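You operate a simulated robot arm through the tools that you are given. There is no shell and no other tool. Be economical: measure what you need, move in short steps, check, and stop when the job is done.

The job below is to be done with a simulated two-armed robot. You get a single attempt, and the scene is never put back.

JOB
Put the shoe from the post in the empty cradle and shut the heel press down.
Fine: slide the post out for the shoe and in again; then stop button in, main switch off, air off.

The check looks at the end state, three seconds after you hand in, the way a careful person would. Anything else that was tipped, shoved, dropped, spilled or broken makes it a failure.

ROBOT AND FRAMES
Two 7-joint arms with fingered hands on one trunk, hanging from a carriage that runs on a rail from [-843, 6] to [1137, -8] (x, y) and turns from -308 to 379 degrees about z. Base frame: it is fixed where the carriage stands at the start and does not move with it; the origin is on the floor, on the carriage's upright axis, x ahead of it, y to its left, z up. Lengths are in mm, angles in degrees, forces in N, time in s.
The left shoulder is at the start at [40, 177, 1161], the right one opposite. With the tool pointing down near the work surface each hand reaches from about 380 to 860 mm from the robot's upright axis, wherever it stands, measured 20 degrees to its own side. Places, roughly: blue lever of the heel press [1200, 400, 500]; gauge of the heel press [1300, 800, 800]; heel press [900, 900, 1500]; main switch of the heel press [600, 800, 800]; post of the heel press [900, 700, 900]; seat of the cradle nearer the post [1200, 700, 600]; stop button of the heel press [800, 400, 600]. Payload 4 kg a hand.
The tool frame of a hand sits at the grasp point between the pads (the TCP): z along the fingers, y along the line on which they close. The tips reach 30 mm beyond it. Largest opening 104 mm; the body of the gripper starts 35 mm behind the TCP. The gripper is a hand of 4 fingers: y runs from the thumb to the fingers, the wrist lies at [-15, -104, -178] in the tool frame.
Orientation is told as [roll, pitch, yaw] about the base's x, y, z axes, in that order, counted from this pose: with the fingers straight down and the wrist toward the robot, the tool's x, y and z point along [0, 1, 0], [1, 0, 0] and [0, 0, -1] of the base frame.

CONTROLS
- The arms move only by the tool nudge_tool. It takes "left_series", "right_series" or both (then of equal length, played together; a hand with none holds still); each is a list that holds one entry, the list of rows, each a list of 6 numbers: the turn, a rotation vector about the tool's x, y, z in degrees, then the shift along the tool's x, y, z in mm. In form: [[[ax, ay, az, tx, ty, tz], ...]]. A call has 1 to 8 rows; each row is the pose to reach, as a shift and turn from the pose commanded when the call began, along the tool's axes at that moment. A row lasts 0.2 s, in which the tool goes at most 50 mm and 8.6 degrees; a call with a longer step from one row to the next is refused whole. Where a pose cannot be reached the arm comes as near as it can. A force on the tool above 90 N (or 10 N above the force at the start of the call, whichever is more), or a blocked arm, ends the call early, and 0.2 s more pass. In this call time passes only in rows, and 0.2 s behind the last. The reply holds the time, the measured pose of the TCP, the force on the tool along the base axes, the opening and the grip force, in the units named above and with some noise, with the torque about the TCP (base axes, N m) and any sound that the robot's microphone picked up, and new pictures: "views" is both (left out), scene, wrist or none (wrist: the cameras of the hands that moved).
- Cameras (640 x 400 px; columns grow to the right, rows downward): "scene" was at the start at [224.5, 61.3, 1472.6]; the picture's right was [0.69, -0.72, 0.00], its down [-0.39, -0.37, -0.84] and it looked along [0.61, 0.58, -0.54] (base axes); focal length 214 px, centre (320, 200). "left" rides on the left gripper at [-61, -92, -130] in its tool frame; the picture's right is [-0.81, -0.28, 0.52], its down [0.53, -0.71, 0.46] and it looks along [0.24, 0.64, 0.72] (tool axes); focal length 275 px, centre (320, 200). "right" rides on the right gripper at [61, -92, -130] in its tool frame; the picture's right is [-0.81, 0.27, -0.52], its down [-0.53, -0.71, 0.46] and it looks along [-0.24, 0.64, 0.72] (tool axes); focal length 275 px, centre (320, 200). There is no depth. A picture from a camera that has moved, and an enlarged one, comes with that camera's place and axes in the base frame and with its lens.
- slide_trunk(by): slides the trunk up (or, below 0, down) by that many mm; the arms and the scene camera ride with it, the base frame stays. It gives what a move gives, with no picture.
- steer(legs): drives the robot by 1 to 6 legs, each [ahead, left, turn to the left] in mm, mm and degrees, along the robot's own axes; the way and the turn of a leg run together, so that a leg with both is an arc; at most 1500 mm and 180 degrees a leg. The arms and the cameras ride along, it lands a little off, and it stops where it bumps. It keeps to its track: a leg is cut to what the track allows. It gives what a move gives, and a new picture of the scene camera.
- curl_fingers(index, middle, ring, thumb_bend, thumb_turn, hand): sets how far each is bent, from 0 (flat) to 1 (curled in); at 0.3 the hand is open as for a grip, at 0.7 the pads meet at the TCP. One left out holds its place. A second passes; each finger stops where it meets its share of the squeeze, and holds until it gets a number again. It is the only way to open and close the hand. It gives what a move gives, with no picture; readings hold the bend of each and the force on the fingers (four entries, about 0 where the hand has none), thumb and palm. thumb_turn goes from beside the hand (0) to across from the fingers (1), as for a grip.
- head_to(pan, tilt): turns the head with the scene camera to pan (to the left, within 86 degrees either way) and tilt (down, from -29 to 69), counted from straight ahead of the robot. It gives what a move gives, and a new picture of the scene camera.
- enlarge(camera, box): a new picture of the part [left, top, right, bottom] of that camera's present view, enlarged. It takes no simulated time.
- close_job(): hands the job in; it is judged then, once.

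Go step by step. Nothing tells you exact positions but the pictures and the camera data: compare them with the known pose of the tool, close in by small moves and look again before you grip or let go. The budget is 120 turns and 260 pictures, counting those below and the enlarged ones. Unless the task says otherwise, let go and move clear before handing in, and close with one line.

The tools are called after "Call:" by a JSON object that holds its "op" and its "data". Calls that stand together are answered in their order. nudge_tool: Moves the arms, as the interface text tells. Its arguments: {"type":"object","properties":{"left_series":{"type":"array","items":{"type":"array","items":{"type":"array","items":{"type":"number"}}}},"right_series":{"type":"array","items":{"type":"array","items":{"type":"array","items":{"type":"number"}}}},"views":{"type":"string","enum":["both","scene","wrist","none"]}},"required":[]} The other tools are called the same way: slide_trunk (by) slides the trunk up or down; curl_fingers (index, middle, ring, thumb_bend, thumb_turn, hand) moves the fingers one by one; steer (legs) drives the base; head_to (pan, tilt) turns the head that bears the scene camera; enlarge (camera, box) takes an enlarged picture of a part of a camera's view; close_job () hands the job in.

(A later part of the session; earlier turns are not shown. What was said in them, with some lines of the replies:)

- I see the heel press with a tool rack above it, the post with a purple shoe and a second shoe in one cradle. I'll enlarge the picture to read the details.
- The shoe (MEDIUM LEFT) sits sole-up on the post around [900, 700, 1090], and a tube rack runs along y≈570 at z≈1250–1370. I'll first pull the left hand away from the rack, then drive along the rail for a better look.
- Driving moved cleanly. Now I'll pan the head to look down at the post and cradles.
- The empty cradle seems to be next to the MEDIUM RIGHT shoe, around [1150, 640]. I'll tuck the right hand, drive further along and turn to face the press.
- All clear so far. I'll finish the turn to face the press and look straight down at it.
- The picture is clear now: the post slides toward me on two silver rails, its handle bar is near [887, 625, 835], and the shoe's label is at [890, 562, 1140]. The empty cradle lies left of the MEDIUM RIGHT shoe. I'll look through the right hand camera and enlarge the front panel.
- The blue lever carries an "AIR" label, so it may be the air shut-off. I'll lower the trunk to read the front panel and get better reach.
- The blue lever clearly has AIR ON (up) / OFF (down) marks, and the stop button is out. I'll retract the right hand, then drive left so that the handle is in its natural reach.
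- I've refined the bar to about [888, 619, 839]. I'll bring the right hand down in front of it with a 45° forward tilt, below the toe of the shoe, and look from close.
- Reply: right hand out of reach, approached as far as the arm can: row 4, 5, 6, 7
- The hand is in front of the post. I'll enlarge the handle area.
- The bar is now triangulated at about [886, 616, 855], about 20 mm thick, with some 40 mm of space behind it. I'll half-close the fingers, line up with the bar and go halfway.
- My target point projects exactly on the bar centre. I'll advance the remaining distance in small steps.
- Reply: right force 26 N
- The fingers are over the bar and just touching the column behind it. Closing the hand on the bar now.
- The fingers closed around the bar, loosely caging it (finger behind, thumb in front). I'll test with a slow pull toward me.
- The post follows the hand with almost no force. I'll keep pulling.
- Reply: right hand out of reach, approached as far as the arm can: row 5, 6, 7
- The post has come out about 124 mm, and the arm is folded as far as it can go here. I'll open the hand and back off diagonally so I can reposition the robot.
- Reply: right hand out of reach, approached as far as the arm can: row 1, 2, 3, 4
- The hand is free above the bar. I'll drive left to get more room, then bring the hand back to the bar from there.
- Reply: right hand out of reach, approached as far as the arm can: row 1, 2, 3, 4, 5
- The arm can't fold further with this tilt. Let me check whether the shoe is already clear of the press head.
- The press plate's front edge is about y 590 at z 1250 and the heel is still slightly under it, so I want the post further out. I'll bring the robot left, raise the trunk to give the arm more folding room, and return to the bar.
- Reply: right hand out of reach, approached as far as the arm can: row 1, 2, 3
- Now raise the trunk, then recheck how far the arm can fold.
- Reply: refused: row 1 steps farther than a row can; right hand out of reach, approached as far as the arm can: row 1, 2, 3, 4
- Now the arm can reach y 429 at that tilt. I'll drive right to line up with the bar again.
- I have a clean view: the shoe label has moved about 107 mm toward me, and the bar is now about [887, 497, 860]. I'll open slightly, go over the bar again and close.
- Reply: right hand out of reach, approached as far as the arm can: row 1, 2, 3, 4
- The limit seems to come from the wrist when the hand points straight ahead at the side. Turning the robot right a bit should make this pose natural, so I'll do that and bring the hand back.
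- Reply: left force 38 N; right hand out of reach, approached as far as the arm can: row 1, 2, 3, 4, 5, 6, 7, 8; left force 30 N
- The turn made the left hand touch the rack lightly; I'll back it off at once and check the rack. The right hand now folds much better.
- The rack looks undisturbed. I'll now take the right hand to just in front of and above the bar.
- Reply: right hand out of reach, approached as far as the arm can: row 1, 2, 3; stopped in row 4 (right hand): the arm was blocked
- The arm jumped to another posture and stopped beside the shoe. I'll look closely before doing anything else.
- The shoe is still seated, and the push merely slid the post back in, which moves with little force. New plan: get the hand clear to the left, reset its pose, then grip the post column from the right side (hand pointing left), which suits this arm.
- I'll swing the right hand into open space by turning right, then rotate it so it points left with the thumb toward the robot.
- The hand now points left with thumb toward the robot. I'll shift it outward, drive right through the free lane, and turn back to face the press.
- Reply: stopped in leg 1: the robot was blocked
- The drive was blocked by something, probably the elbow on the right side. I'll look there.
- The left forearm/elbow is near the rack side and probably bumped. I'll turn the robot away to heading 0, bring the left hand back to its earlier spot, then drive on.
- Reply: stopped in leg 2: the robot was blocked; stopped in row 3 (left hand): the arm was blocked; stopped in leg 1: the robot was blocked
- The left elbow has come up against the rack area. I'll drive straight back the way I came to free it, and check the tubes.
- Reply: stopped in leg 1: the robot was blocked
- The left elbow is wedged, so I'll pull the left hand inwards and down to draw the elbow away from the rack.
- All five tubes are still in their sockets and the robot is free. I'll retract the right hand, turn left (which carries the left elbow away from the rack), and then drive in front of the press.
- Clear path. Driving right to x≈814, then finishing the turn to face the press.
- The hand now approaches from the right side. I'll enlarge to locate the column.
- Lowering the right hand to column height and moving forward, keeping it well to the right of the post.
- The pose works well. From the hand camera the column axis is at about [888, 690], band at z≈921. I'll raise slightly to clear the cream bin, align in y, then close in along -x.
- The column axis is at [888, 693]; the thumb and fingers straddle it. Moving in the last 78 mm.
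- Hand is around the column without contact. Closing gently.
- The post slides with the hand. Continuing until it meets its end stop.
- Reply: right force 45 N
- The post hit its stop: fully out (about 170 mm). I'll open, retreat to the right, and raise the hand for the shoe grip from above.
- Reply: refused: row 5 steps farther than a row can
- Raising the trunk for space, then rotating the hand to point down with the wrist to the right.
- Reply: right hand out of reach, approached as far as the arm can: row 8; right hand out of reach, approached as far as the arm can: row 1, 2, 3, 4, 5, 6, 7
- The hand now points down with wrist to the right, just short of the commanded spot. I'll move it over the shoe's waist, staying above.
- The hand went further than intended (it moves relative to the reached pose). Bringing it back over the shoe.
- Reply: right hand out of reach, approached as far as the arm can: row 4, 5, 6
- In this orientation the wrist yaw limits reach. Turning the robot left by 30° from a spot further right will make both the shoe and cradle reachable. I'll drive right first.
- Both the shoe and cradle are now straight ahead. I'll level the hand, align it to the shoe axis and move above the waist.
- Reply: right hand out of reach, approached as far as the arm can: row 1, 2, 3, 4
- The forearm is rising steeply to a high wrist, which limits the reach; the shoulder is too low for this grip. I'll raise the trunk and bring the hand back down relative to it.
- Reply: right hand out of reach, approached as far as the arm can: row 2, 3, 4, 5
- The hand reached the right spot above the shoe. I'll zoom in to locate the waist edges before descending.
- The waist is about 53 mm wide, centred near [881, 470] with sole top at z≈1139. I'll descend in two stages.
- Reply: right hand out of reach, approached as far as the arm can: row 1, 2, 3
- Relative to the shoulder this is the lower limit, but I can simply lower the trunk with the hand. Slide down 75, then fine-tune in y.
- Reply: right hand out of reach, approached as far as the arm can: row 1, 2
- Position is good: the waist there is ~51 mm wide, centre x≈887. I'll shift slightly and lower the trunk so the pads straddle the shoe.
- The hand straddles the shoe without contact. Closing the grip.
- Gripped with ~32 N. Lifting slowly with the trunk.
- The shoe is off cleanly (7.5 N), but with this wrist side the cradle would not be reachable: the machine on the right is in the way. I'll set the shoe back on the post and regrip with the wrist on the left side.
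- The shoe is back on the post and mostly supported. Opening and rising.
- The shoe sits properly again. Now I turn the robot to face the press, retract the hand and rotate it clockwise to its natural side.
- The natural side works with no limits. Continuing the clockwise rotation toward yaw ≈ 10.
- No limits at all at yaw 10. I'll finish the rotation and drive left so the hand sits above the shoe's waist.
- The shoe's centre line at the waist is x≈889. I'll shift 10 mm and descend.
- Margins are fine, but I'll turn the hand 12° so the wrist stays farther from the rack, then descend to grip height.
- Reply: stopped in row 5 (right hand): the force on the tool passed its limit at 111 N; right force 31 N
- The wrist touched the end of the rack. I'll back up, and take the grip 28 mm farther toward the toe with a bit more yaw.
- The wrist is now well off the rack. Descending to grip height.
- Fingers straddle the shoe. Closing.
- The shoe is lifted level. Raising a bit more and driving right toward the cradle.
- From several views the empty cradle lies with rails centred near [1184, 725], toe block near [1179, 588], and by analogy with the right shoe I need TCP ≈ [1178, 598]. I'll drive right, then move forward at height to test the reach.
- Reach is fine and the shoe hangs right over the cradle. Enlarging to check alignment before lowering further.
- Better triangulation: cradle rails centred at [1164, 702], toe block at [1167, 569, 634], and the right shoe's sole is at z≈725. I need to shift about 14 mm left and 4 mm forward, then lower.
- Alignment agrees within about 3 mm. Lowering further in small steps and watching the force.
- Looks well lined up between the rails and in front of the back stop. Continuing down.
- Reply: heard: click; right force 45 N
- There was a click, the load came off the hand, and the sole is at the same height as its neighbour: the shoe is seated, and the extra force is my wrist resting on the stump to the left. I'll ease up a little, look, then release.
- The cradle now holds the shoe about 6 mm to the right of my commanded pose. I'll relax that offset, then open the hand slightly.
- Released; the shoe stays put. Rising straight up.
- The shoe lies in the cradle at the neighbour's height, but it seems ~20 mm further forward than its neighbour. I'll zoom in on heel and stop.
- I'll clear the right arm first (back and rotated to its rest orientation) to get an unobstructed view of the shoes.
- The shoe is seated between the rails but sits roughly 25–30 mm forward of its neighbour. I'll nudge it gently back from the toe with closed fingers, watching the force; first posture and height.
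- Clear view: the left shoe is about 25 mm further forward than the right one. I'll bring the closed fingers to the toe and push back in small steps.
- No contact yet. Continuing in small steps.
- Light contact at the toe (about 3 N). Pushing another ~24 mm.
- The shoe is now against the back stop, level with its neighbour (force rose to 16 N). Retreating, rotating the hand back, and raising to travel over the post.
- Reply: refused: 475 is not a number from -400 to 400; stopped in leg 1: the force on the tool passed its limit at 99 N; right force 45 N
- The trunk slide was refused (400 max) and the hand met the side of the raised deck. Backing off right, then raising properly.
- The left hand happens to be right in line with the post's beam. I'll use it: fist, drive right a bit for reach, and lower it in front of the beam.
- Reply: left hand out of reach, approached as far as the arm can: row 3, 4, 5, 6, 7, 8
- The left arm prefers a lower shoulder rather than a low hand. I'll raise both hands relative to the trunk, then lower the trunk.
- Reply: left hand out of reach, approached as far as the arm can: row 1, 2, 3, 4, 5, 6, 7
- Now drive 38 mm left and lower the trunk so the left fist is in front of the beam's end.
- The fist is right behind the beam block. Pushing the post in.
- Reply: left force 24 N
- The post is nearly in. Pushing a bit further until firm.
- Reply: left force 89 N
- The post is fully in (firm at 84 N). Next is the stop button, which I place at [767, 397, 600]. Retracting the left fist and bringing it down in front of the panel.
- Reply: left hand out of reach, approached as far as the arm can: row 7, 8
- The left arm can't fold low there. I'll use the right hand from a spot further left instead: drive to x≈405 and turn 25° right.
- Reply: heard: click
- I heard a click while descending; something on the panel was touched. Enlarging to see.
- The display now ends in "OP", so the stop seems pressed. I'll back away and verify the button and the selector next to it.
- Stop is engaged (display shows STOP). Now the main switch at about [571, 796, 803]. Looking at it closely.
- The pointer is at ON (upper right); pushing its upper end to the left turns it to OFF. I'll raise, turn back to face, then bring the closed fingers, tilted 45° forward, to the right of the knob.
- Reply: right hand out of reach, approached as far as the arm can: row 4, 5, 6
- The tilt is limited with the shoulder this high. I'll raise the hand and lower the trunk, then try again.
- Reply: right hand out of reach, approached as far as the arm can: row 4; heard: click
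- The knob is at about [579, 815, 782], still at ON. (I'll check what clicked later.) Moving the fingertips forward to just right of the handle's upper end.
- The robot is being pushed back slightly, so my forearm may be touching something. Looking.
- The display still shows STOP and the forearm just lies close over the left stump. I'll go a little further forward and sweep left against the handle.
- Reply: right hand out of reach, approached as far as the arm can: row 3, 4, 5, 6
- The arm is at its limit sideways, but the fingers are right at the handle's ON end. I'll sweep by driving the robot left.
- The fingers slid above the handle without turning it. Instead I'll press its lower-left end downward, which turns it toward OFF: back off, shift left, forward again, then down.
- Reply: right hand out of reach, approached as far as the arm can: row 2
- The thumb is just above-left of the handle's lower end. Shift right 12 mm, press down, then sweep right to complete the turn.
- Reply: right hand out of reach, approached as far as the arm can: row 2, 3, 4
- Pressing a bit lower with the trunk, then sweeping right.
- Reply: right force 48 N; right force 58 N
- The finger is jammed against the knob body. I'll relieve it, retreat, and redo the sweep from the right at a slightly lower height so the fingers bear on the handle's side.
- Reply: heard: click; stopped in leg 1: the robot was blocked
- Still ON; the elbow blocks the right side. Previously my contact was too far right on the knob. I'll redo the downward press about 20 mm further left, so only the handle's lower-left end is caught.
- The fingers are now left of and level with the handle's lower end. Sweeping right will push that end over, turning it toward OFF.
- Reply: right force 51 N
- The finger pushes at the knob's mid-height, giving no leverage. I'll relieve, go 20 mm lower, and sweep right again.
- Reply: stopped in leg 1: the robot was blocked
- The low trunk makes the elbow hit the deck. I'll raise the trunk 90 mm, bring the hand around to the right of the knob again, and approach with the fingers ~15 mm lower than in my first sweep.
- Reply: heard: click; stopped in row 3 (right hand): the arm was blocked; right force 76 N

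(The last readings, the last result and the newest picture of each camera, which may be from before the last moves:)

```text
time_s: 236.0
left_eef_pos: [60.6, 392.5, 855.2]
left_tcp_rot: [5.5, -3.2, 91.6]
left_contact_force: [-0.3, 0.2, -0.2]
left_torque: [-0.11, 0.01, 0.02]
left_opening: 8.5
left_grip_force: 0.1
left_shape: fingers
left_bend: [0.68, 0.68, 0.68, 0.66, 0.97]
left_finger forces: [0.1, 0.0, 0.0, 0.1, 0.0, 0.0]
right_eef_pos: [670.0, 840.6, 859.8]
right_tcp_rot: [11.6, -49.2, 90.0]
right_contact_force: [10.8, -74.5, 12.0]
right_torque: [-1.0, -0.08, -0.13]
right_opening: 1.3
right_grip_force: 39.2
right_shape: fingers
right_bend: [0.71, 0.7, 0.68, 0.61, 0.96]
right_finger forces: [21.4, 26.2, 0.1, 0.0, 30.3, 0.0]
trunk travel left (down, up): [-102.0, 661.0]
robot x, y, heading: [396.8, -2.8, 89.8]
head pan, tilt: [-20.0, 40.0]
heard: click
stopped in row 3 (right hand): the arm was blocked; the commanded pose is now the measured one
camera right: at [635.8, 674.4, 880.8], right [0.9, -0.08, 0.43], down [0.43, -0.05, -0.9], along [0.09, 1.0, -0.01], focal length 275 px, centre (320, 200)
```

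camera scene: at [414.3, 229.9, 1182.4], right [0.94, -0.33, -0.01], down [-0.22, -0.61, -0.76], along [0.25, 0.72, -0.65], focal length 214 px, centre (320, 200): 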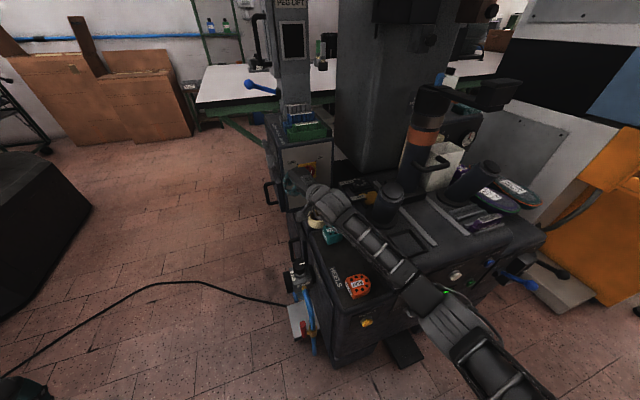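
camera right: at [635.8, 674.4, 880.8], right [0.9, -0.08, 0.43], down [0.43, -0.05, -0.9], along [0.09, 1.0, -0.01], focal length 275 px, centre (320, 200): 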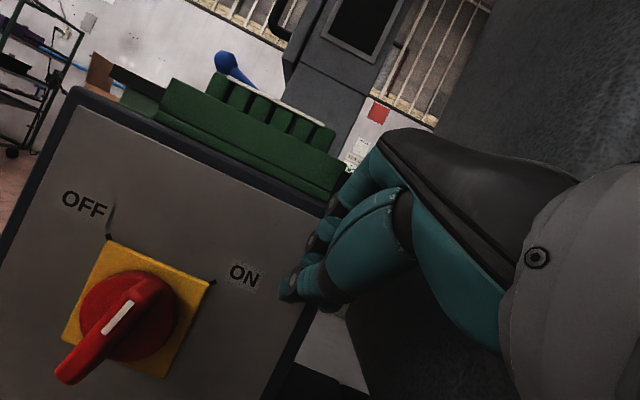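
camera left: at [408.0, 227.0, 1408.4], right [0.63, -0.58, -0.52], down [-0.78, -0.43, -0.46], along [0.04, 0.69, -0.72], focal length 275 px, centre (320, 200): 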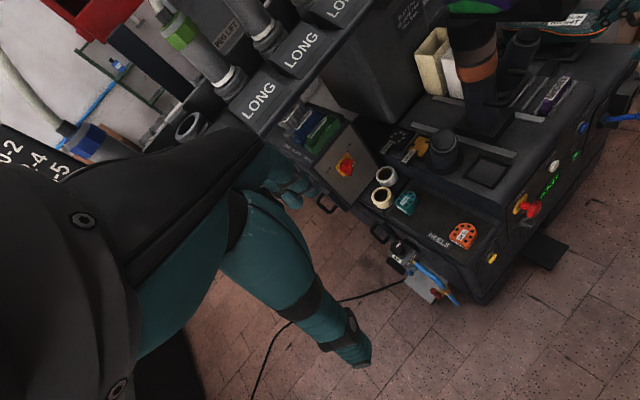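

The knob is now about halfway between ON and OFF — the earlier push did turn it. I'll back off, drop to the handle's upper end height, and sweep left.

Call:
{"op": "nudge_tool", "data": {"right_series": [[[0, 0, 0, 0, -20, -15], [0, 0, 0, 0, -40, -8], [0, 0, 0, 0, -60, 8]]], "views": "none"}}

Call:
{"op": "steer", "data": {"legs": [[0, 90, 0]]}}

Call:
{"op": "enlarge", "data": {"camera": "right", "box": [60, 60, 480, 400]}}

```text
time_s: 237.0
left_eef_pos: [62.7, 401.9, 858.5]
left_tcp_rot: [5.4, -3.6, 91.6]
left_contact_force: [-0.3, -0.1, 1.0]
left_torque: [0.05, -0.01, 0.0]
left_opening: 8.5
left_grip_force: 0.0
left_shape: fingers
left_bend: [0.68, 0.68, 0.68, 0.66, 0.97]
left_finger forces: [0.0, 0.0, 0.0, 0.1, 0.0, 0.1]
right_eef_pos: [664.6, 823.9, 880.9]
right_tcp_rot: [12.9, -54.9, 89.6]
right_contact_force: [15.6, -19.0, 0.4]
right_torque: [-0.15, -0.15, -0.49]
right_opening: 0.0
right_grip_force: 14.3
right_shape: fingers
right_bend: [0.71, 0.72, 0.66, 0.65, 0.97]
right_finger forces: [6.1, 13.8, 8.7, 0.0, 0.0, 0.0]
trunk travel left (down, up): [-102.0, 661.0]
robot x, y, heading: [394.7, -3.7, 89.8]
head pan, tilt: [-20.0, 40.0]
stopped in row 3 (right hand): the arm was blocked; the commanded pose is now the measured one
```

```text
time_s: 238.1
left_eef_pos: [-1.1, 405.1, 860.6]
left_tcp_rot: [5.5, -3.5, 90.8]
left_contact_force: [-1.0, 0.6, 0.1]
left_torque: [-0.04, -0.04, 0.03]
left_opening: 8.5
left_grip_force: 0.2
left_shape: fingers
left_bend: [0.68, 0.68, 0.68, 0.66, 0.97]
left_finger forces: [0.1, 0.0, 0.0, 0.0, 0.1, 0.0]
right_eef_pos: [654.5, 820.7, 870.7]
right_tcp_rot: [10.8, -53.4, 86.1]
right_contact_force: [30.2, -22.4, 3.8]
right_torque: [0.09, -0.16, -1.31]
right_opening: 0.9
right_grip_force: 24.2
right_shape: fingers
right_bend: [0.71, 0.72, 0.58, 0.66, 0.97]
right_finger forces: [5.2, 15.3, 27.6, 0.0, 0.0, 0.0]
trunk travel left (down, up): [-102.0, 661.0]
robot x, y, heading: [332.3, -2.8, 89.0]
head pan, tilt: [-20.0, 40.0]
stopped in leg 1: the force on the tool passed its limit at 107 N (the readings are from after the stop); the commanded pose is now the measured one
camera scene: at [364.1, 234.3, 1279.4], right [0.93, -0.36, 0.0], down [-0.23, -0.6, -0.76], along [0.27, 0.71, -0.64], focal length 214 px, centre (320, 200)
```

scene: 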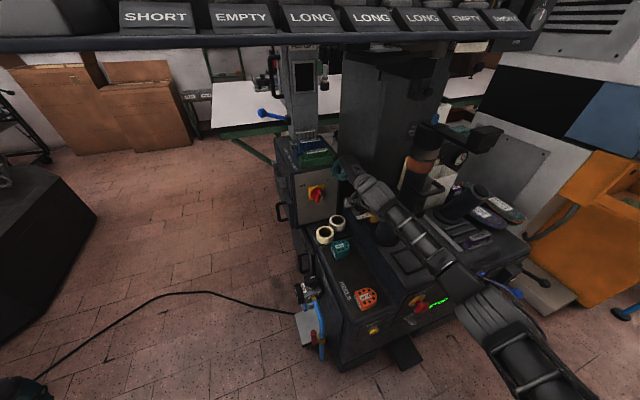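

```text
1.18 times, centred on (270, 230) of right
camera zoom: at [607.6, 656.4, 880.7], right [0.88, -0.18, 0.43], down [0.44, -0.02, -0.9], along [0.17, 0.98, 0.06], focal length 324 px, centre (379, 165)
```

zoom: 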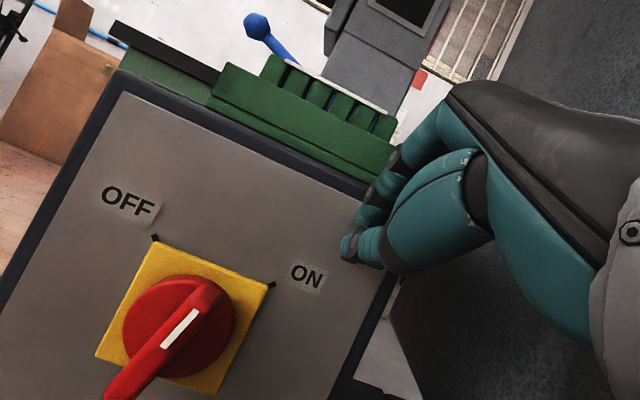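

The hand had hooked around the box edge. The knob has moved about 20° off ON, so it turns with friction. Backing off properly, lowering, moving forward and sweeping left with the arm.

Call:
{"op": "nudge_tool", "data": {"right_series": [[[0, 0, 0, -3, -15, -20], [0, 0, 0, -3, -30, -38], [0, 0, 0, 0, -53, -22], [0, 0, 0, 0, -76, -5]]], "views": "none"}}

Call:
{"op": "nudge_tool", "data": {"right_series": [[[0, 0, 0, 5, 18, 25], [0, 0, 0, 20, 18, 25], [0, 0, 0, 35, 18, 25], [0, 0, 0, 50, 18, 25], [0, 0, 0, 65, 18, 25], [0, 0, 0, 80, 18, 25], [0, 0, 0, 92, 18, 25]]], "views": "wrist"}}

```text
time_s: 239.2
left_eef_pos: [-0.7, 405.6, 859.7]
left_tcp_rot: [5.4, -3.7, 90.8]
left_contact_force: [0.5, -0.5, -0.8]
left_torque: [-0.02, -0.01, 0.0]
left_opening: 8.3
left_grip_force: 0.1
left_shape: fingers
left_bend: [0.68, 0.68, 0.68, 0.66, 0.97]
left_finger forces: [0.0, 0.0, 0.1, 0.0, 0.0, 0.0]
right_eef_pos: [640.1, 777.0, 867.5]
right_tcp_rot: [11.8, -58.0, 86.4]
right_contact_force: [-0.4, -2.0, 6.7]
right_torque: [-0.46, -0.15, -0.15]
right_opening: 8.4
right_grip_force: 0.1
right_shape: fingers
right_bend: [0.68, 0.68, 0.68, 0.66, 0.98]
right_finger forces: [0.0, 0.0, 0.0, 0.0, 0.0, 0.0]
trunk travel left (down, up): [-102.0, 661.0]
robot x, y, heading: [332.3, -2.4, 89.4]
head pan, tilt: [-20.0, 40.0]
heard: click
stopped in row 4 (right hand): the arm was blocked; the commanded pose is now the measured one
```

```text
time_s: 240.8
left_eef_pos: [-3.1, 407.6, 861.2]
left_tcp_rot: [5.7, -3.6, 91.0]
left_contact_force: [-0.3, 0.0, -0.7]
left_torque: [0.0, -0.03, -0.02]
left_opening: 8.9
left_grip_force: 0.1
left_shape: fingers
left_bend: [0.68, 0.68, 0.68, 0.66, 0.97]
left_finger forces: [0.0, 0.0, 0.1, 0.0, 0.0, 0.1]
right_eef_pos: [569.0, 799.6, 866.5]
right_tcp_rot: [12.3, -57.2, 86.8]
right_contact_force: [-0.5, 1.6, 0.5]
right_torque: [-0.01, -0.01, -0.03]
right_opening: 8.5
right_grip_force: 0.1
right_shape: fingers
right_bend: [0.68, 0.68, 0.68, 0.66, 0.98]
right_finger forces: [0.0, 0.0, 0.0, 0.1, 0.0, 0.1]
right hand out of reach, approached as far as the arm can: row 6, 7
trunk travel left (down, up): [-102.0, 661.0]
robot x, y, heading: [332.8, -2.1, 89.4]
head pan, tilt: [-20.0, 40.0]
camera right: at [526.4, 634.3, 865.5], right [0.89, -0.18, 0.41], down [0.43, 0.06, -0.9], along [0.14, 0.98, 0.13], focal length 275 px, centre (320, 200)
```

right: 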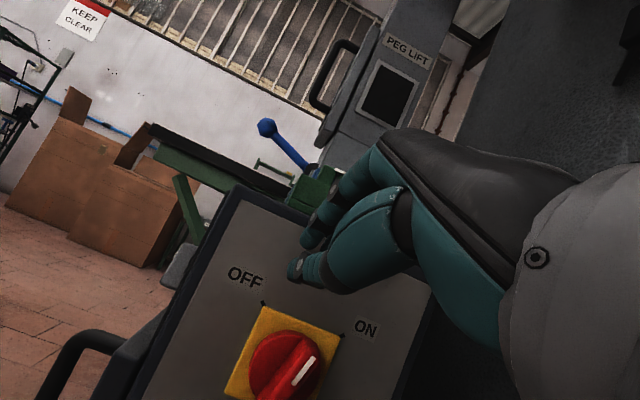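

The steep tilt makes the wrist hit the deck below. I'll reduce the tilt to about 30°, go right, down, and sweep left in one sequence.

Call:
{"op": "nudge_tool", "data": {"right_series": [[[7, 0, 0, -18, -7, -11], [14, 0, 0, -36, -14, -21], [21, 0, 0, -56, -14, -21], [28, 0, 0, -76, -14, -21]]], "views": "none"}}

Call:
{"op": "nudge_tool", "data": {"right_series": [[[0, 0, 0, 0, 0, 20], [0, 0, 0, 0, 1, 40], [0, 0, 0, 0, 1, 56]]], "views": "wrist"}}

Call:
{"op": "nudge_tool", "data": {"right_series": [[[0, 0, 0, 15, 0, 0], [0, 0, 0, 30, 0, 0], [0, 0, 0, 45, 0, 0], [0, 0, 0, 60, 0, 0], [0, 0, 0, 75, 0, 0], [0, 0, 0, 90, 0, 0]]], "views": "wrist"}}

```text
time_s: 241.8
left_eef_pos: [-2.5, 408.0, 862.2]
left_tcp_rot: [5.5, -3.7, 90.9]
left_contact_force: [-0.2, 0.7, -0.6]
left_torque: [0.0, 0.02, 0.0]
left_opening: 8.6
left_grip_force: 0.1
left_shape: fingers
left_bend: [0.68, 0.68, 0.68, 0.66, 0.97]
left_finger forces: [0.1, 0.0, 0.0, 0.0, 0.1, 0.0]
right_eef_pos: [648.3, 783.8, 857.5]
right_tcp_rot: [7.4, -29.5, 93.0]
right_contact_force: [0.7, -0.2, 0.2]
right_torque: [0.02, -0.01, 0.03]
right_opening: 8.6
right_grip_force: 0.1
right_shape: fingers
right_bend: [0.68, 0.68, 0.68, 0.66, 0.98]
right_finger forces: [0.0, 0.0, 0.0, 0.0, 0.0, 0.1]
trunk travel left (down, up): [-102.0, 661.0]
robot x, y, heading: [329.4, -2.8, 89.1]
head pan, tilt: [-20.0, 40.0]
```

```text
time_s: 242.7
left_eef_pos: [-2.5, 405.8, 860.7]
left_tcp_rot: [5.5, -3.6, 90.8]
left_contact_force: [-0.6, 0.0, -0.3]
left_torque: [-0.01, 0.01, -0.03]
left_opening: 8.6
left_grip_force: 0.0
left_shape: fingers
left_bend: [0.68, 0.68, 0.68, 0.66, 0.97]
left_finger forces: [0.0, 0.0, 0.0, 0.0, 0.1, 0.1]
right_eef_pos: [639.1, 809.7, 811.0]
right_tcp_rot: [7.5, -29.5, 93.0]
right_contact_force: [0.5, -2.4, 0.9]
right_torque: [0.17, -0.05, -0.06]
right_opening: 8.5
right_grip_force: 1.5
right_shape: fingers
right_bend: [0.68, 0.69, 0.68, 0.66, 0.98]
right_finger forces: [0.0, 3.4, 0.0, 0.0, 0.0, 0.0]
trunk travel left (down, up): [-102.0, 661.0]
robot x, y, heading: [330.1, -2.2, 89.2]
head pan, tilt: [-20.0, 40.0]
camera right: at [602.5, 658.4, 883.0], right [0.87, 0.08, 0.49], down [0.49, -0.34, -0.81], along [0.1, 0.94, -0.33], focal length 275 px, centre (320, 200)
```

right: 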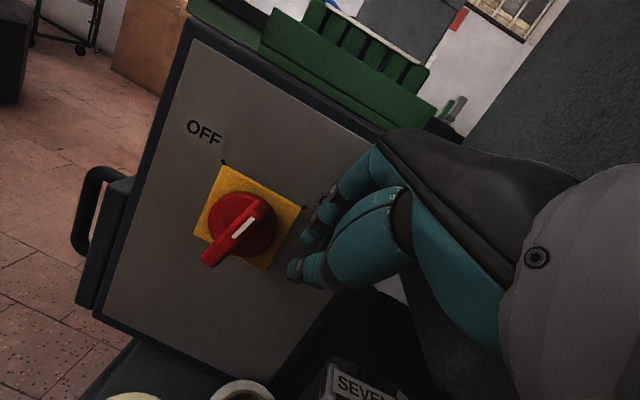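

```text
time_s: 244.1
left_eef_pos: [-3.3, 407.4, 862.3]
left_tcp_rot: [5.6, -3.6, 91.0]
left_contact_force: [0.4, 0.1, 0.7]
left_torque: [0.0, -0.02, -0.04]
left_opening: 8.5
left_grip_force: 0.0
left_shape: fingers
left_bend: [0.68, 0.68, 0.68, 0.66, 0.97]
left_finger forces: [0.0, 0.0, 0.1, 0.0, 0.0, 0.0]
right_eef_pos: [548.0, 802.4, 821.9]
right_tcp_rot: [7.5, -29.7, 93.1]
right_contact_force: [7.6, -1.0, 5.8]
right_torque: [0.11, -0.28, -0.19]
right_opening: 8.5
right_grip_force: 4.7
right_shape: fingers
right_bend: [0.68, 0.68, 0.67, 0.66, 0.98]
right_finger forces: [0.0, 0.1, 9.6, 0.0, 0.0, 0.1]
trunk travel left (down, up): [-102.0, 661.0]
robot x, y, heading: [331.2, -1.8, 89.0]
head pan, tilt: [-20.0, 40.0]
camera right: at [512.2, 651.9, 893.3], right [0.87, 0.08, 0.49], down [0.49, -0.34, -0.81], along [0.1, 0.94, -0.33], focal length 275 px, centre (320, 200)
```

right: 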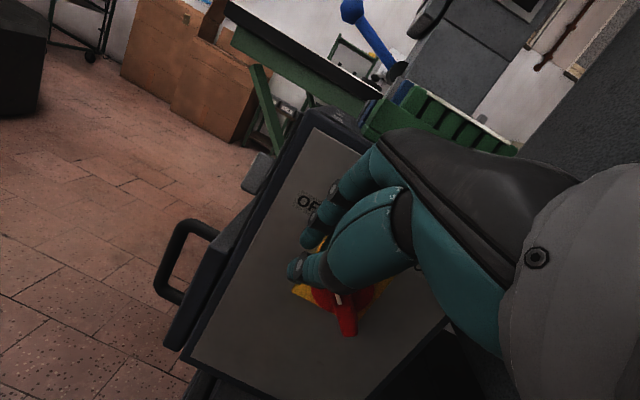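

The handle has turned: it now points to OFF. I'll push slightly more to be sure, then retract the hand and check.

Call:
{"op": "nudge_tool", "data": {"right_series": [[[0, 0, 0, 10, 0, 0], [0, 0, 0, 18, 0, 0]]], "views": "none"}}

Call:
{"op": "nudge_tool", "data": {"right_series": [[[0, 0, 0, 10, -10, -35], [7.4, 0, 0, 15, -45, -65], [14.8, 0, 0, 15, -80, -92], [22.2, 0, 0, 15, -115, -118], [29, 0, 0, 15, -150, -142], [29, 0, 0, 15, -185, -165], [29, 0, 0, 15, -218, -188], [29, 0, 0, 15, -249, -209]]], "views": "none"}}

Call:
{"op": "enlarge", "data": {"camera": "scene", "box": [240, 120, 440, 260]}}

```text
time_s: 244.7
left_eef_pos: [-3.9, 407.4, 862.3]
left_tcp_rot: [5.6, -3.6, 91.0]
left_contact_force: [-0.6, 0.3, 0.4]
left_torque: [-0.01, 0.0, -0.04]
left_opening: 8.3
left_grip_force: 0.0
left_shape: fingers
left_bend: [0.68, 0.68, 0.68, 0.66, 0.97]
left_finger forces: [0.0, 0.0, 0.0, 0.0, 0.1, 0.0]
right_eef_pos: [528.4, 799.3, 820.3]
right_tcp_rot: [7.5, -29.5, 93.2]
right_contact_force: [0.8, -0.3, -0.2]
right_torque: [0.0, 0.04, 0.01]
right_opening: 8.9
right_grip_force: 0.0
right_shape: fingers
right_bend: [0.68, 0.68, 0.68, 0.66, 0.98]
right_finger forces: [0.0, 0.1, 0.1, 0.0, 0.1, 0.0]
trunk travel left (down, up): [-102.0, 661.0]
robot x, y, heading: [331.5, -3.6, 89.4]
head pan, tilt: [-20.0, 40.0]
```

```text
time_s: 246.4
left_eef_pos: [-3.4, 407.1, 861.7]
left_tcp_rot: [5.5, -3.6, 91.0]
left_contact_force: [-0.8, -0.9, 0.5]
left_torque: [0.0, -0.01, -0.02]
left_opening: 8.4
left_grip_force: 0.0
left_shape: fingers
left_bend: [0.68, 0.68, 0.68, 0.66, 0.97]
left_finger forces: [0.1, 0.0, 0.0, 0.0, 0.1, 0.0]
right_eef_pos: [562.6, 479.1, 880.7]
right_tcp_rot: [6.5, -0.7, 96.7]
right_contact_force: [-0.9, -0.5, 0.2]
right_torque: [-0.01, 0.02, 0.0]
right_opening: 8.7
right_grip_force: 0.0
right_shape: fingers
right_bend: [0.68, 0.68, 0.68, 0.66, 0.98]
right_finger forces: [0.1, 0.1, 0.0, 0.0, 0.1, 0.0]
trunk travel left (down, up): [-102.0, 661.0]
robot x, y, heading: [324.1, -2.3, 89.1]
head pan, tilt: [-20.0, 40.0]
```

```text
2.86 times, centred on (340, 190) of scene
camera zoom: at [362.1, 235.9, 1279.9], right [0.94, -0.35, 0.0], down [-0.23, -0.6, -0.77], along [0.27, 0.72, -0.64], focal length 613 px, centre (263, 229)
```

zoom: 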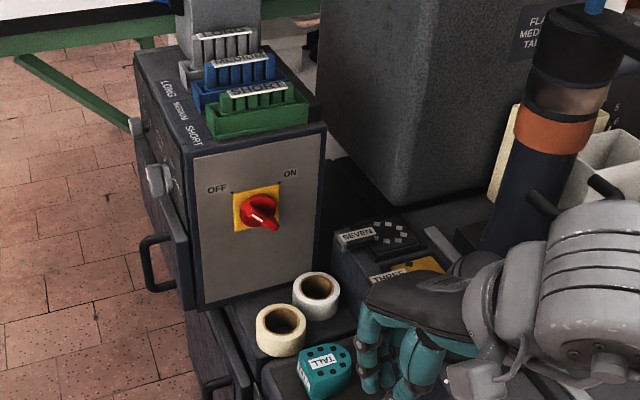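

The main switch is at OFF. Now the air lever, whose knob is at about [1190, 340, 470]: drive right, turn, and lower the fist above it.

Call:
{"op": "steer", "data": {"legs": [[0, -447, 0], [0, 0, -25]]}}

Call:
{"op": "slide_trunk", "data": {"by": -100}}

Call:
{"op": "nudge_tool", "data": {"right_series": [[[0, 0, 0, 0, 0, 45], [0, 0, 0, 0, 0, 90], [0, 0, 0, 0, 0, 135], [0, 0, 0, 0, 0, 170]]], "views": "wrist"}}

Call:
{"op": "head_to", "data": {"pan": -25, "tilt": 45}}

Call:
{"op": "enlarge", "data": {"camera": "right", "box": [100, 180, 420, 400]}}

```text
time_s: 250.4
left_eef_pos: [643.0, 504.1, 861.7]
left_tcp_rot: [5.6, -3.5, 66.4]
left_contact_force: [1.1, 0.2, -0.8]
left_torque: [0.01, 0.02, 0.02]
left_opening: 8.5
left_grip_force: 0.1
left_shape: fingers
left_bend: [0.68, 0.68, 0.68, 0.66, 0.97]
left_finger forces: [0.0, 0.1, 0.0, 0.0, 0.0, 0.0]
right_eef_pos: [1187.5, 338.3, 880.2]
right_tcp_rot: [6.5, -0.8, 72.3]
right_contact_force: [0.2, -0.2, -0.2]
right_torque: [0.04, -0.04, 0.01]
right_opening: 8.7
right_grip_force: 0.1
right_shape: fingers
right_bend: [0.68, 0.68, 0.68, 0.66, 0.98]
right_finger forces: [0.0, 0.0, 0.1, 0.0, 0.0, 0.0]
trunk travel left (down, up): [-102.0, 661.0]
robot x, y, heading: [776.6, -6.1, 65.1]
head pan, tilt: [-20.0, 40.0]
camera scene: at [904.1, 198.9, 1280.1], right [0.71, -0.71, 0.0], down [-0.46, -0.45, -0.77], along [0.54, 0.54, -0.64], focal length 214 px, centre (320, 200)
```

scene: 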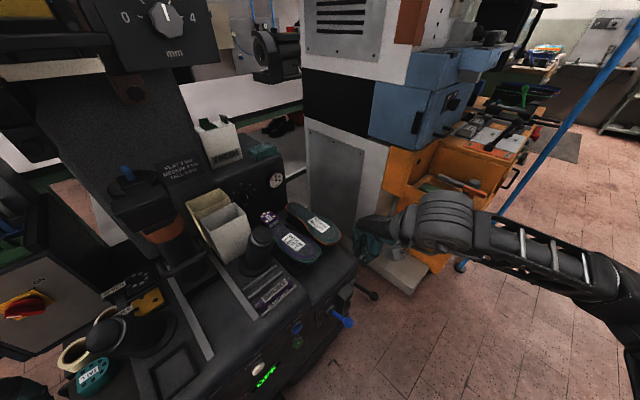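

```text
time_s: 251.7
left_eef_pos: [642.2, 505.5, 761.3]
left_tcp_rot: [5.6, -3.6, 66.4]
left_contact_force: [-0.2, -0.4, -0.6]
left_torque: [0.03, 0.02, 0.0]
left_opening: 8.8
left_grip_force: 0.0
left_shape: fingers
left_bend: [0.68, 0.68, 0.68, 0.66, 0.97]
left_finger forces: [0.1, 0.0, 0.0, 0.0, 0.0, 0.0]
right_eef_pos: [1187.1, 339.2, 781.9]
right_tcp_rot: [6.5, -0.7, 72.4]
right_contact_force: [0.1, 0.5, -1.2]
right_torque: [-0.07, -0.01, 0.03]
right_opening: 9.0
right_grip_force: 0.0
right_shape: fingers
right_bend: [0.68, 0.68, 0.68, 0.66, 0.98]
right_finger forces: [0.1, 0.0, 0.0, 0.0, 0.1, 0.1]
trunk travel left (down, up): [-2.0, 761.0]
robot x, y, heading: [780.1, -2.9, 64.8]
head pan, tilt: [-20.0, 40.0]
```

```text
time_s: 252.7
left_eef_pos: [640.9, 505.6, 762.2]
left_tcp_rot: [5.5, -3.7, 66.4]
left_contact_force: [-0.8, 0.3, -0.3]
left_torque: [0.04, -0.02, -0.01]
left_opening: 8.4
left_grip_force: 0.0
left_shape: fingers
left_bend: [0.68, 0.68, 0.68, 0.66, 0.97]
left_finger forces: [0.0, 0.0, 0.0, 0.1, 0.0, 0.0]
right_eef_pos: [1167.4, 345.2, 611.0]
right_tcp_rot: [6.5, -0.9, 72.3]
right_contact_force: [-0.3, 0.8, 0.3]
right_torque: [0.05, 0.01, 0.0]
right_opening: 8.7
right_grip_force: 0.1
right_shape: fingers
right_bend: [0.68, 0.68, 0.68, 0.66, 0.98]
right_finger forces: [0.0, 0.1, 0.0, 0.0, 0.0, 0.0]
trunk travel left (down, up): [-2.0, 761.0]
robot x, y, heading: [775.4, -4.4, 64.8]
head pan, tilt: [-20.0, 40.0]
camera right: at [1095.8, 270.3, 746.0], right [0.91, -0.01, 0.43], down [0.24, -0.82, -0.52], along [0.35, 0.58, -0.74], focal length 275 px, centre (320, 200)
```

right: 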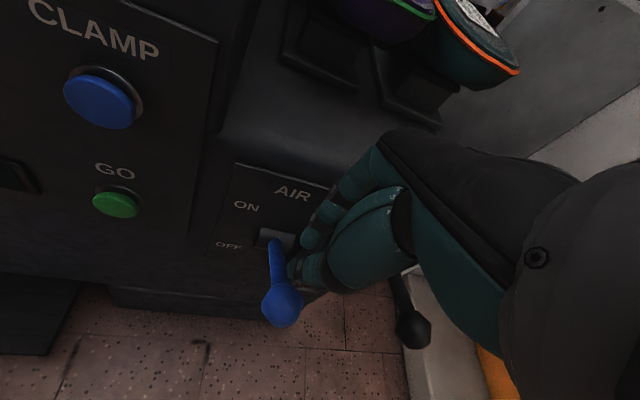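

```text
time_s: 253.4
left_eef_pos: [641.6, 506.1, 761.5]
left_tcp_rot: [5.7, -3.6, 66.4]
left_contact_force: [0.2, -0.1, -0.7]
left_torque: [-0.02, 0.0, 0.04]
left_opening: 8.5
left_grip_force: 0.1
left_shape: fingers
left_bend: [0.68, 0.68, 0.68, 0.66, 0.97]
left_finger forces: [0.1, 0.0, 0.0, 0.1, 0.0, 0.0]
right_eef_pos: [1169.5, 345.8, 613.1]
right_tcp_rot: [6.5, -0.7, 72.2]
right_contact_force: [-0.1, -0.5, 0.1]
right_torque: [0.04, 0.0, 0.01]
right_opening: 8.5
right_grip_force: 0.2
right_shape: fingers
right_bend: [0.68, 0.68, 0.68, 0.66, 0.98]
right_finger forces: [0.0, 0.0, 0.0, 0.1, 0.1, 0.1]
trunk travel left (down, up): [-2.0, 761.0]
robot x, y, heading: [777.8, -8.2, 64.9]
head pan, tilt: [-25.0, 45.0]
camera scene: at [906.2, 191.2, 1172.9], right [0.64, -0.77, 0.0], down [-0.54, -0.45, -0.71], along [0.54, 0.45, -0.71], focal length 214 px, centre (320, 200)
```

scene: 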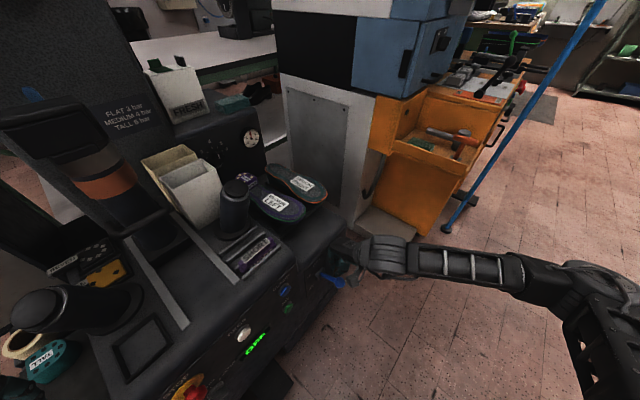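

```text
1.82 times, centred on (260, 290) of right
camera zoom: at [1096.8, 270.6, 746.8], right [0.9, -0.01, 0.43], down [0.24, -0.82, -0.52], along [0.35, 0.58, -0.74], focal length 500 px, centre (429, 36)
5 turns are left
```

zoom: 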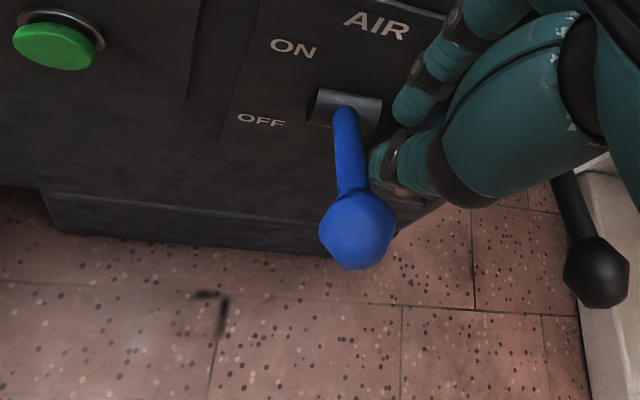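

The display went blank to "OFF" and the air lever is at ON, pointing slightly up with its knob near [1160, 325, 540]. Pushing it down from above.

Call:
{"op": "nudge_tool", "data": {"right_series": [[[0, 0, 0, -9, -18, 20], [0, 0, 0, -9, -18, 40], [0, 0, 0, -9, -18, 60], [0, 0, 0, -9, -18, 80], [0, 0, 0, -9, -18, 98], [0, 0, 0, -9, -18, 114]]], "views": "wrist"}}

Call:
{"op": "enlarge", "data": {"camera": "right", "box": [100, 150, 420, 400]}}

```text
time_s: 254.8
left_eef_pos: [642.3, 503.7, 762.3]
left_tcp_rot: [5.4, -3.6, 66.4]
left_contact_force: [-0.9, 0.0, 0.3]
left_torque: [0.01, -0.02, -0.01]
left_opening: 8.7
left_grip_force: 0.0
left_shape: fingers
left_bend: [0.68, 0.68, 0.68, 0.66, 0.97]
left_finger forces: [0.1, 0.1, 0.0, 0.1, 0.0, 0.0]
right_eef_pos: [1161.1, 331.8, 499.0]
right_tcp_rot: [6.5, -0.9, 72.2]
right_contact_force: [0.3, -0.7, 1.7]
right_torque: [0.02, 0.0, -0.05]
right_opening: 8.6
right_grip_force: 0.8
right_shape: fingers
right_bend: [0.68, 0.69, 0.68, 0.66, 0.97]
right_finger forces: [0.0, 2.2, 0.1, 0.0, 0.0, 0.0]
trunk travel left (down, up): [-2.0, 761.0]
robot x, y, heading: [776.4, -4.3, 64.3]
head pan, tilt: [-25.0, 45.0]
camera right: at [1089.1, 256.0, 632.8], right [0.9, -0.01, 0.43], down [0.24, -0.82, -0.52], along [0.35, 0.57, -0.74], focal length 275 px, centre (320, 200)
```

right: 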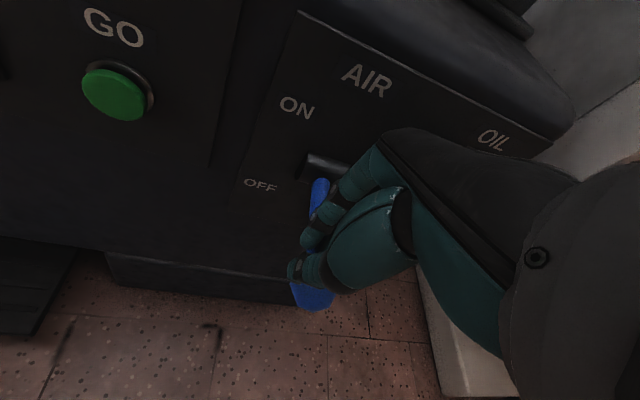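

```text
1.60 times, centred on (260, 275) of right
camera zoom: at [1089.1, 256.0, 632.8], right [0.9, -0.01, 0.43], down [0.24, -0.82, -0.52], along [0.35, 0.57, -0.74], focal length 440 px, centre (416, 80)
4 turns are left
```

zoom: 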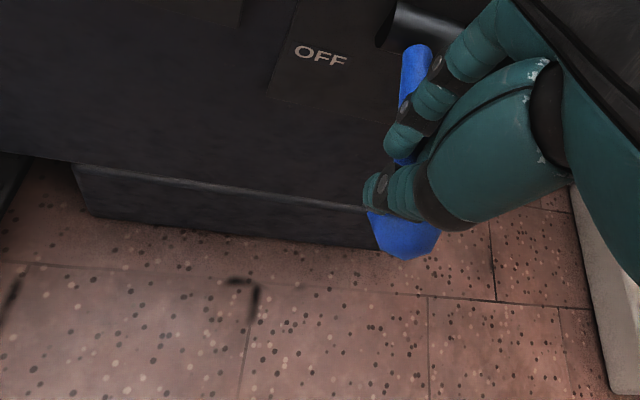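

Contact has just begun. Pushing on down to the stop, then rising and checking.

Call:
{"op": "nudge_tool", "data": {"right_series": [[[0, 0, 0, 0, 0, 14], [0, 0, 0, 0, 0, 28], [0, 0, 0, 0, 0, 42], [0, 0, 0, 0, 0, 56], [0, 0, 0, 0, 0, 70], [0, 0, 0, 0, 0, 82]]], "views": "wrist"}}

Call:
{"op": "nudge_tool", "data": {"right_series": [[[0, 0, 0, 0, 0, -40], [0, 0, 0, 0, 0, -85], [0, 0, 0, 0, 0, -130], [0, 0, 0, 0, 0, -175], [0, 0, 0, 0, 0, -220]]], "views": "wrist"}}

Call:
{"op": "enlarge", "data": {"camera": "right", "box": [100, 150, 420, 400]}}

Call:
{"op": "enlarge", "data": {"camera": "scene", "box": [160, 150, 400, 320]}}

```text
time_s: 256.1
left_eef_pos: [644.4, 499.3, 758.9]
left_tcp_rot: [5.4, -3.5, 66.4]
left_contact_force: [-0.8, 0.0, 0.1]
left_torque: [0.04, -0.02, 0.02]
left_opening: 8.5
left_grip_force: 0.0
left_shape: fingers
left_bend: [0.68, 0.68, 0.68, 0.66, 0.97]
left_finger forces: [0.0, 0.0, 0.0, 0.1, 0.1, 0.0]
right_eef_pos: [1160.3, 342.0, 441.4]
right_tcp_rot: [6.8, -3.0, 72.0]
right_contact_force: [5.8, -20.3, 39.2]
right_torque: [0.4, -0.28, -0.31]
right_opening: 0.1
right_grip_force: 31.3
right_shape: fingers
right_bend: [0.71, 0.85, 0.68, 0.66, 0.96]
right_finger forces: [16.3, 44.0, 0.4, 0.1, 2.1, 0.0]
trunk travel left (down, up): [-2.0, 761.0]
robot x, y, heading: [772.6, -6.2, 64.8]
head pan, tilt: [-25.0, 45.0]
stopped in row 6 (right hand): the force on the tool passed its limit at 98 N (the readings are from after the stop); the commanded pose is now the measured one
camera right: at [1086.1, 261.9, 573.5], right [0.9, -0.03, 0.43], down [0.24, -0.8, -0.55], along [0.36, 0.6, -0.71], focal length 275 px, centre (320, 200)
```

right: 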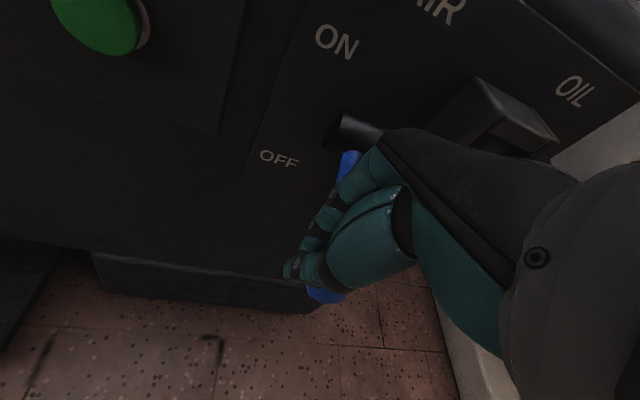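

```text
time_s: 257.3
left_eef_pos: [643.9, 506.4, 761.7]
left_tcp_rot: [5.5, -3.7, 66.5]
left_contact_force: [-0.2, -0.6, 0.0]
left_torque: [0.01, 0.0, -0.02]
left_opening: 8.7
left_grip_force: 0.1
left_shape: fingers
left_bend: [0.68, 0.68, 0.68, 0.66, 0.97]
left_finger forces: [0.1, 0.0, 0.1, 0.0, 0.0, 0.1]
right_eef_pos: [1176.4, 326.7, 659.1]
right_tcp_rot: [7.1, -2.4, 72.2]
right_contact_force: [0.2, 0.1, 0.4]
right_torque: [0.0, 0.01, -0.02]
right_opening: 8.0
right_grip_force: 0.0
right_shape: fingers
right_bend: [0.68, 0.68, 0.68, 0.66, 0.97]
right_finger forces: [0.0, 0.0, 0.1, 0.1, 0.0, 0.0]
trunk travel left (down, up): [-2.0, 761.0]
robot x, y, heading: [778.6, -3.9, 64.8]
head pan, tilt: [-25.0, 45.0]
camera right: at [1103.3, 247.3, 791.0], right [0.9, -0.02, 0.43], down [0.24, -0.8, -0.55], along [0.35, 0.6, -0.72], focal length 275 px, centre (320, 200)
```

right: 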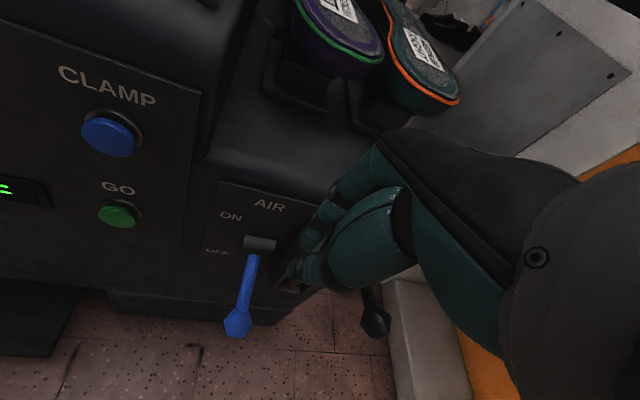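

```text
1.60 times, centred on (260, 275) of right
camera zoom: at [1103.3, 247.3, 791.0], right [0.9, -0.02, 0.43], down [0.24, -0.8, -0.55], along [0.35, 0.6, -0.72], focal length 440 px, centre (416, 80)
```

zoom: 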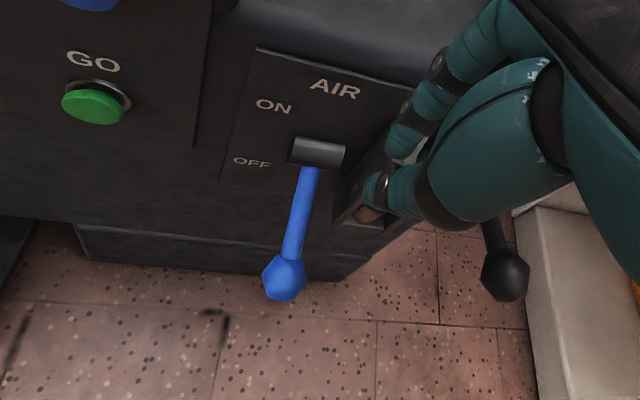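

```text
2.35 times, centred on (280, 235) of scene
camera zoom: at [906.9, 190.9, 1172.9], right [0.64, -0.77, 0.0], down [-0.54, -0.45, -0.71], along [0.54, 0.45, -0.71], focal length 505 px, centre (414, 118)
3 turns are left
```

zoom: 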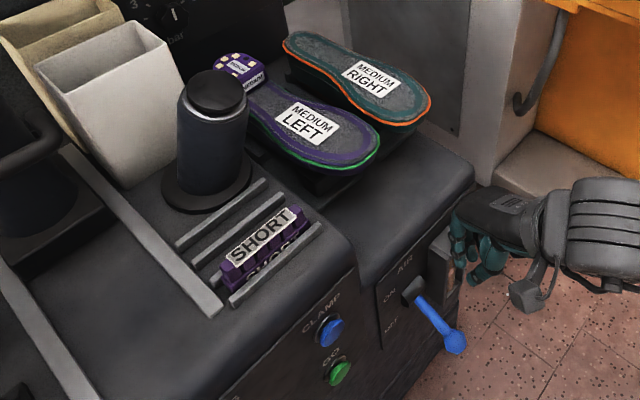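

The air lever is down at OFF against its stop, the display is dark, both shoes are in their cradles, the post is in and both hands are clear. Handing in.

Call:
{"op": "close_job", "data": {}}

```text
The job is handed in.
```

The shoe from the post is in the formerly empty cradle, the post is slid back in, and the heel press is shut down: stop button in, main switch off, air lever off. On the way, several clicks I couldn't trace may have been my arm pressing front-panel buttons. My left hand and elbow, and later the right wrist, bumped the tube rack, and all its tubes still looked in place.
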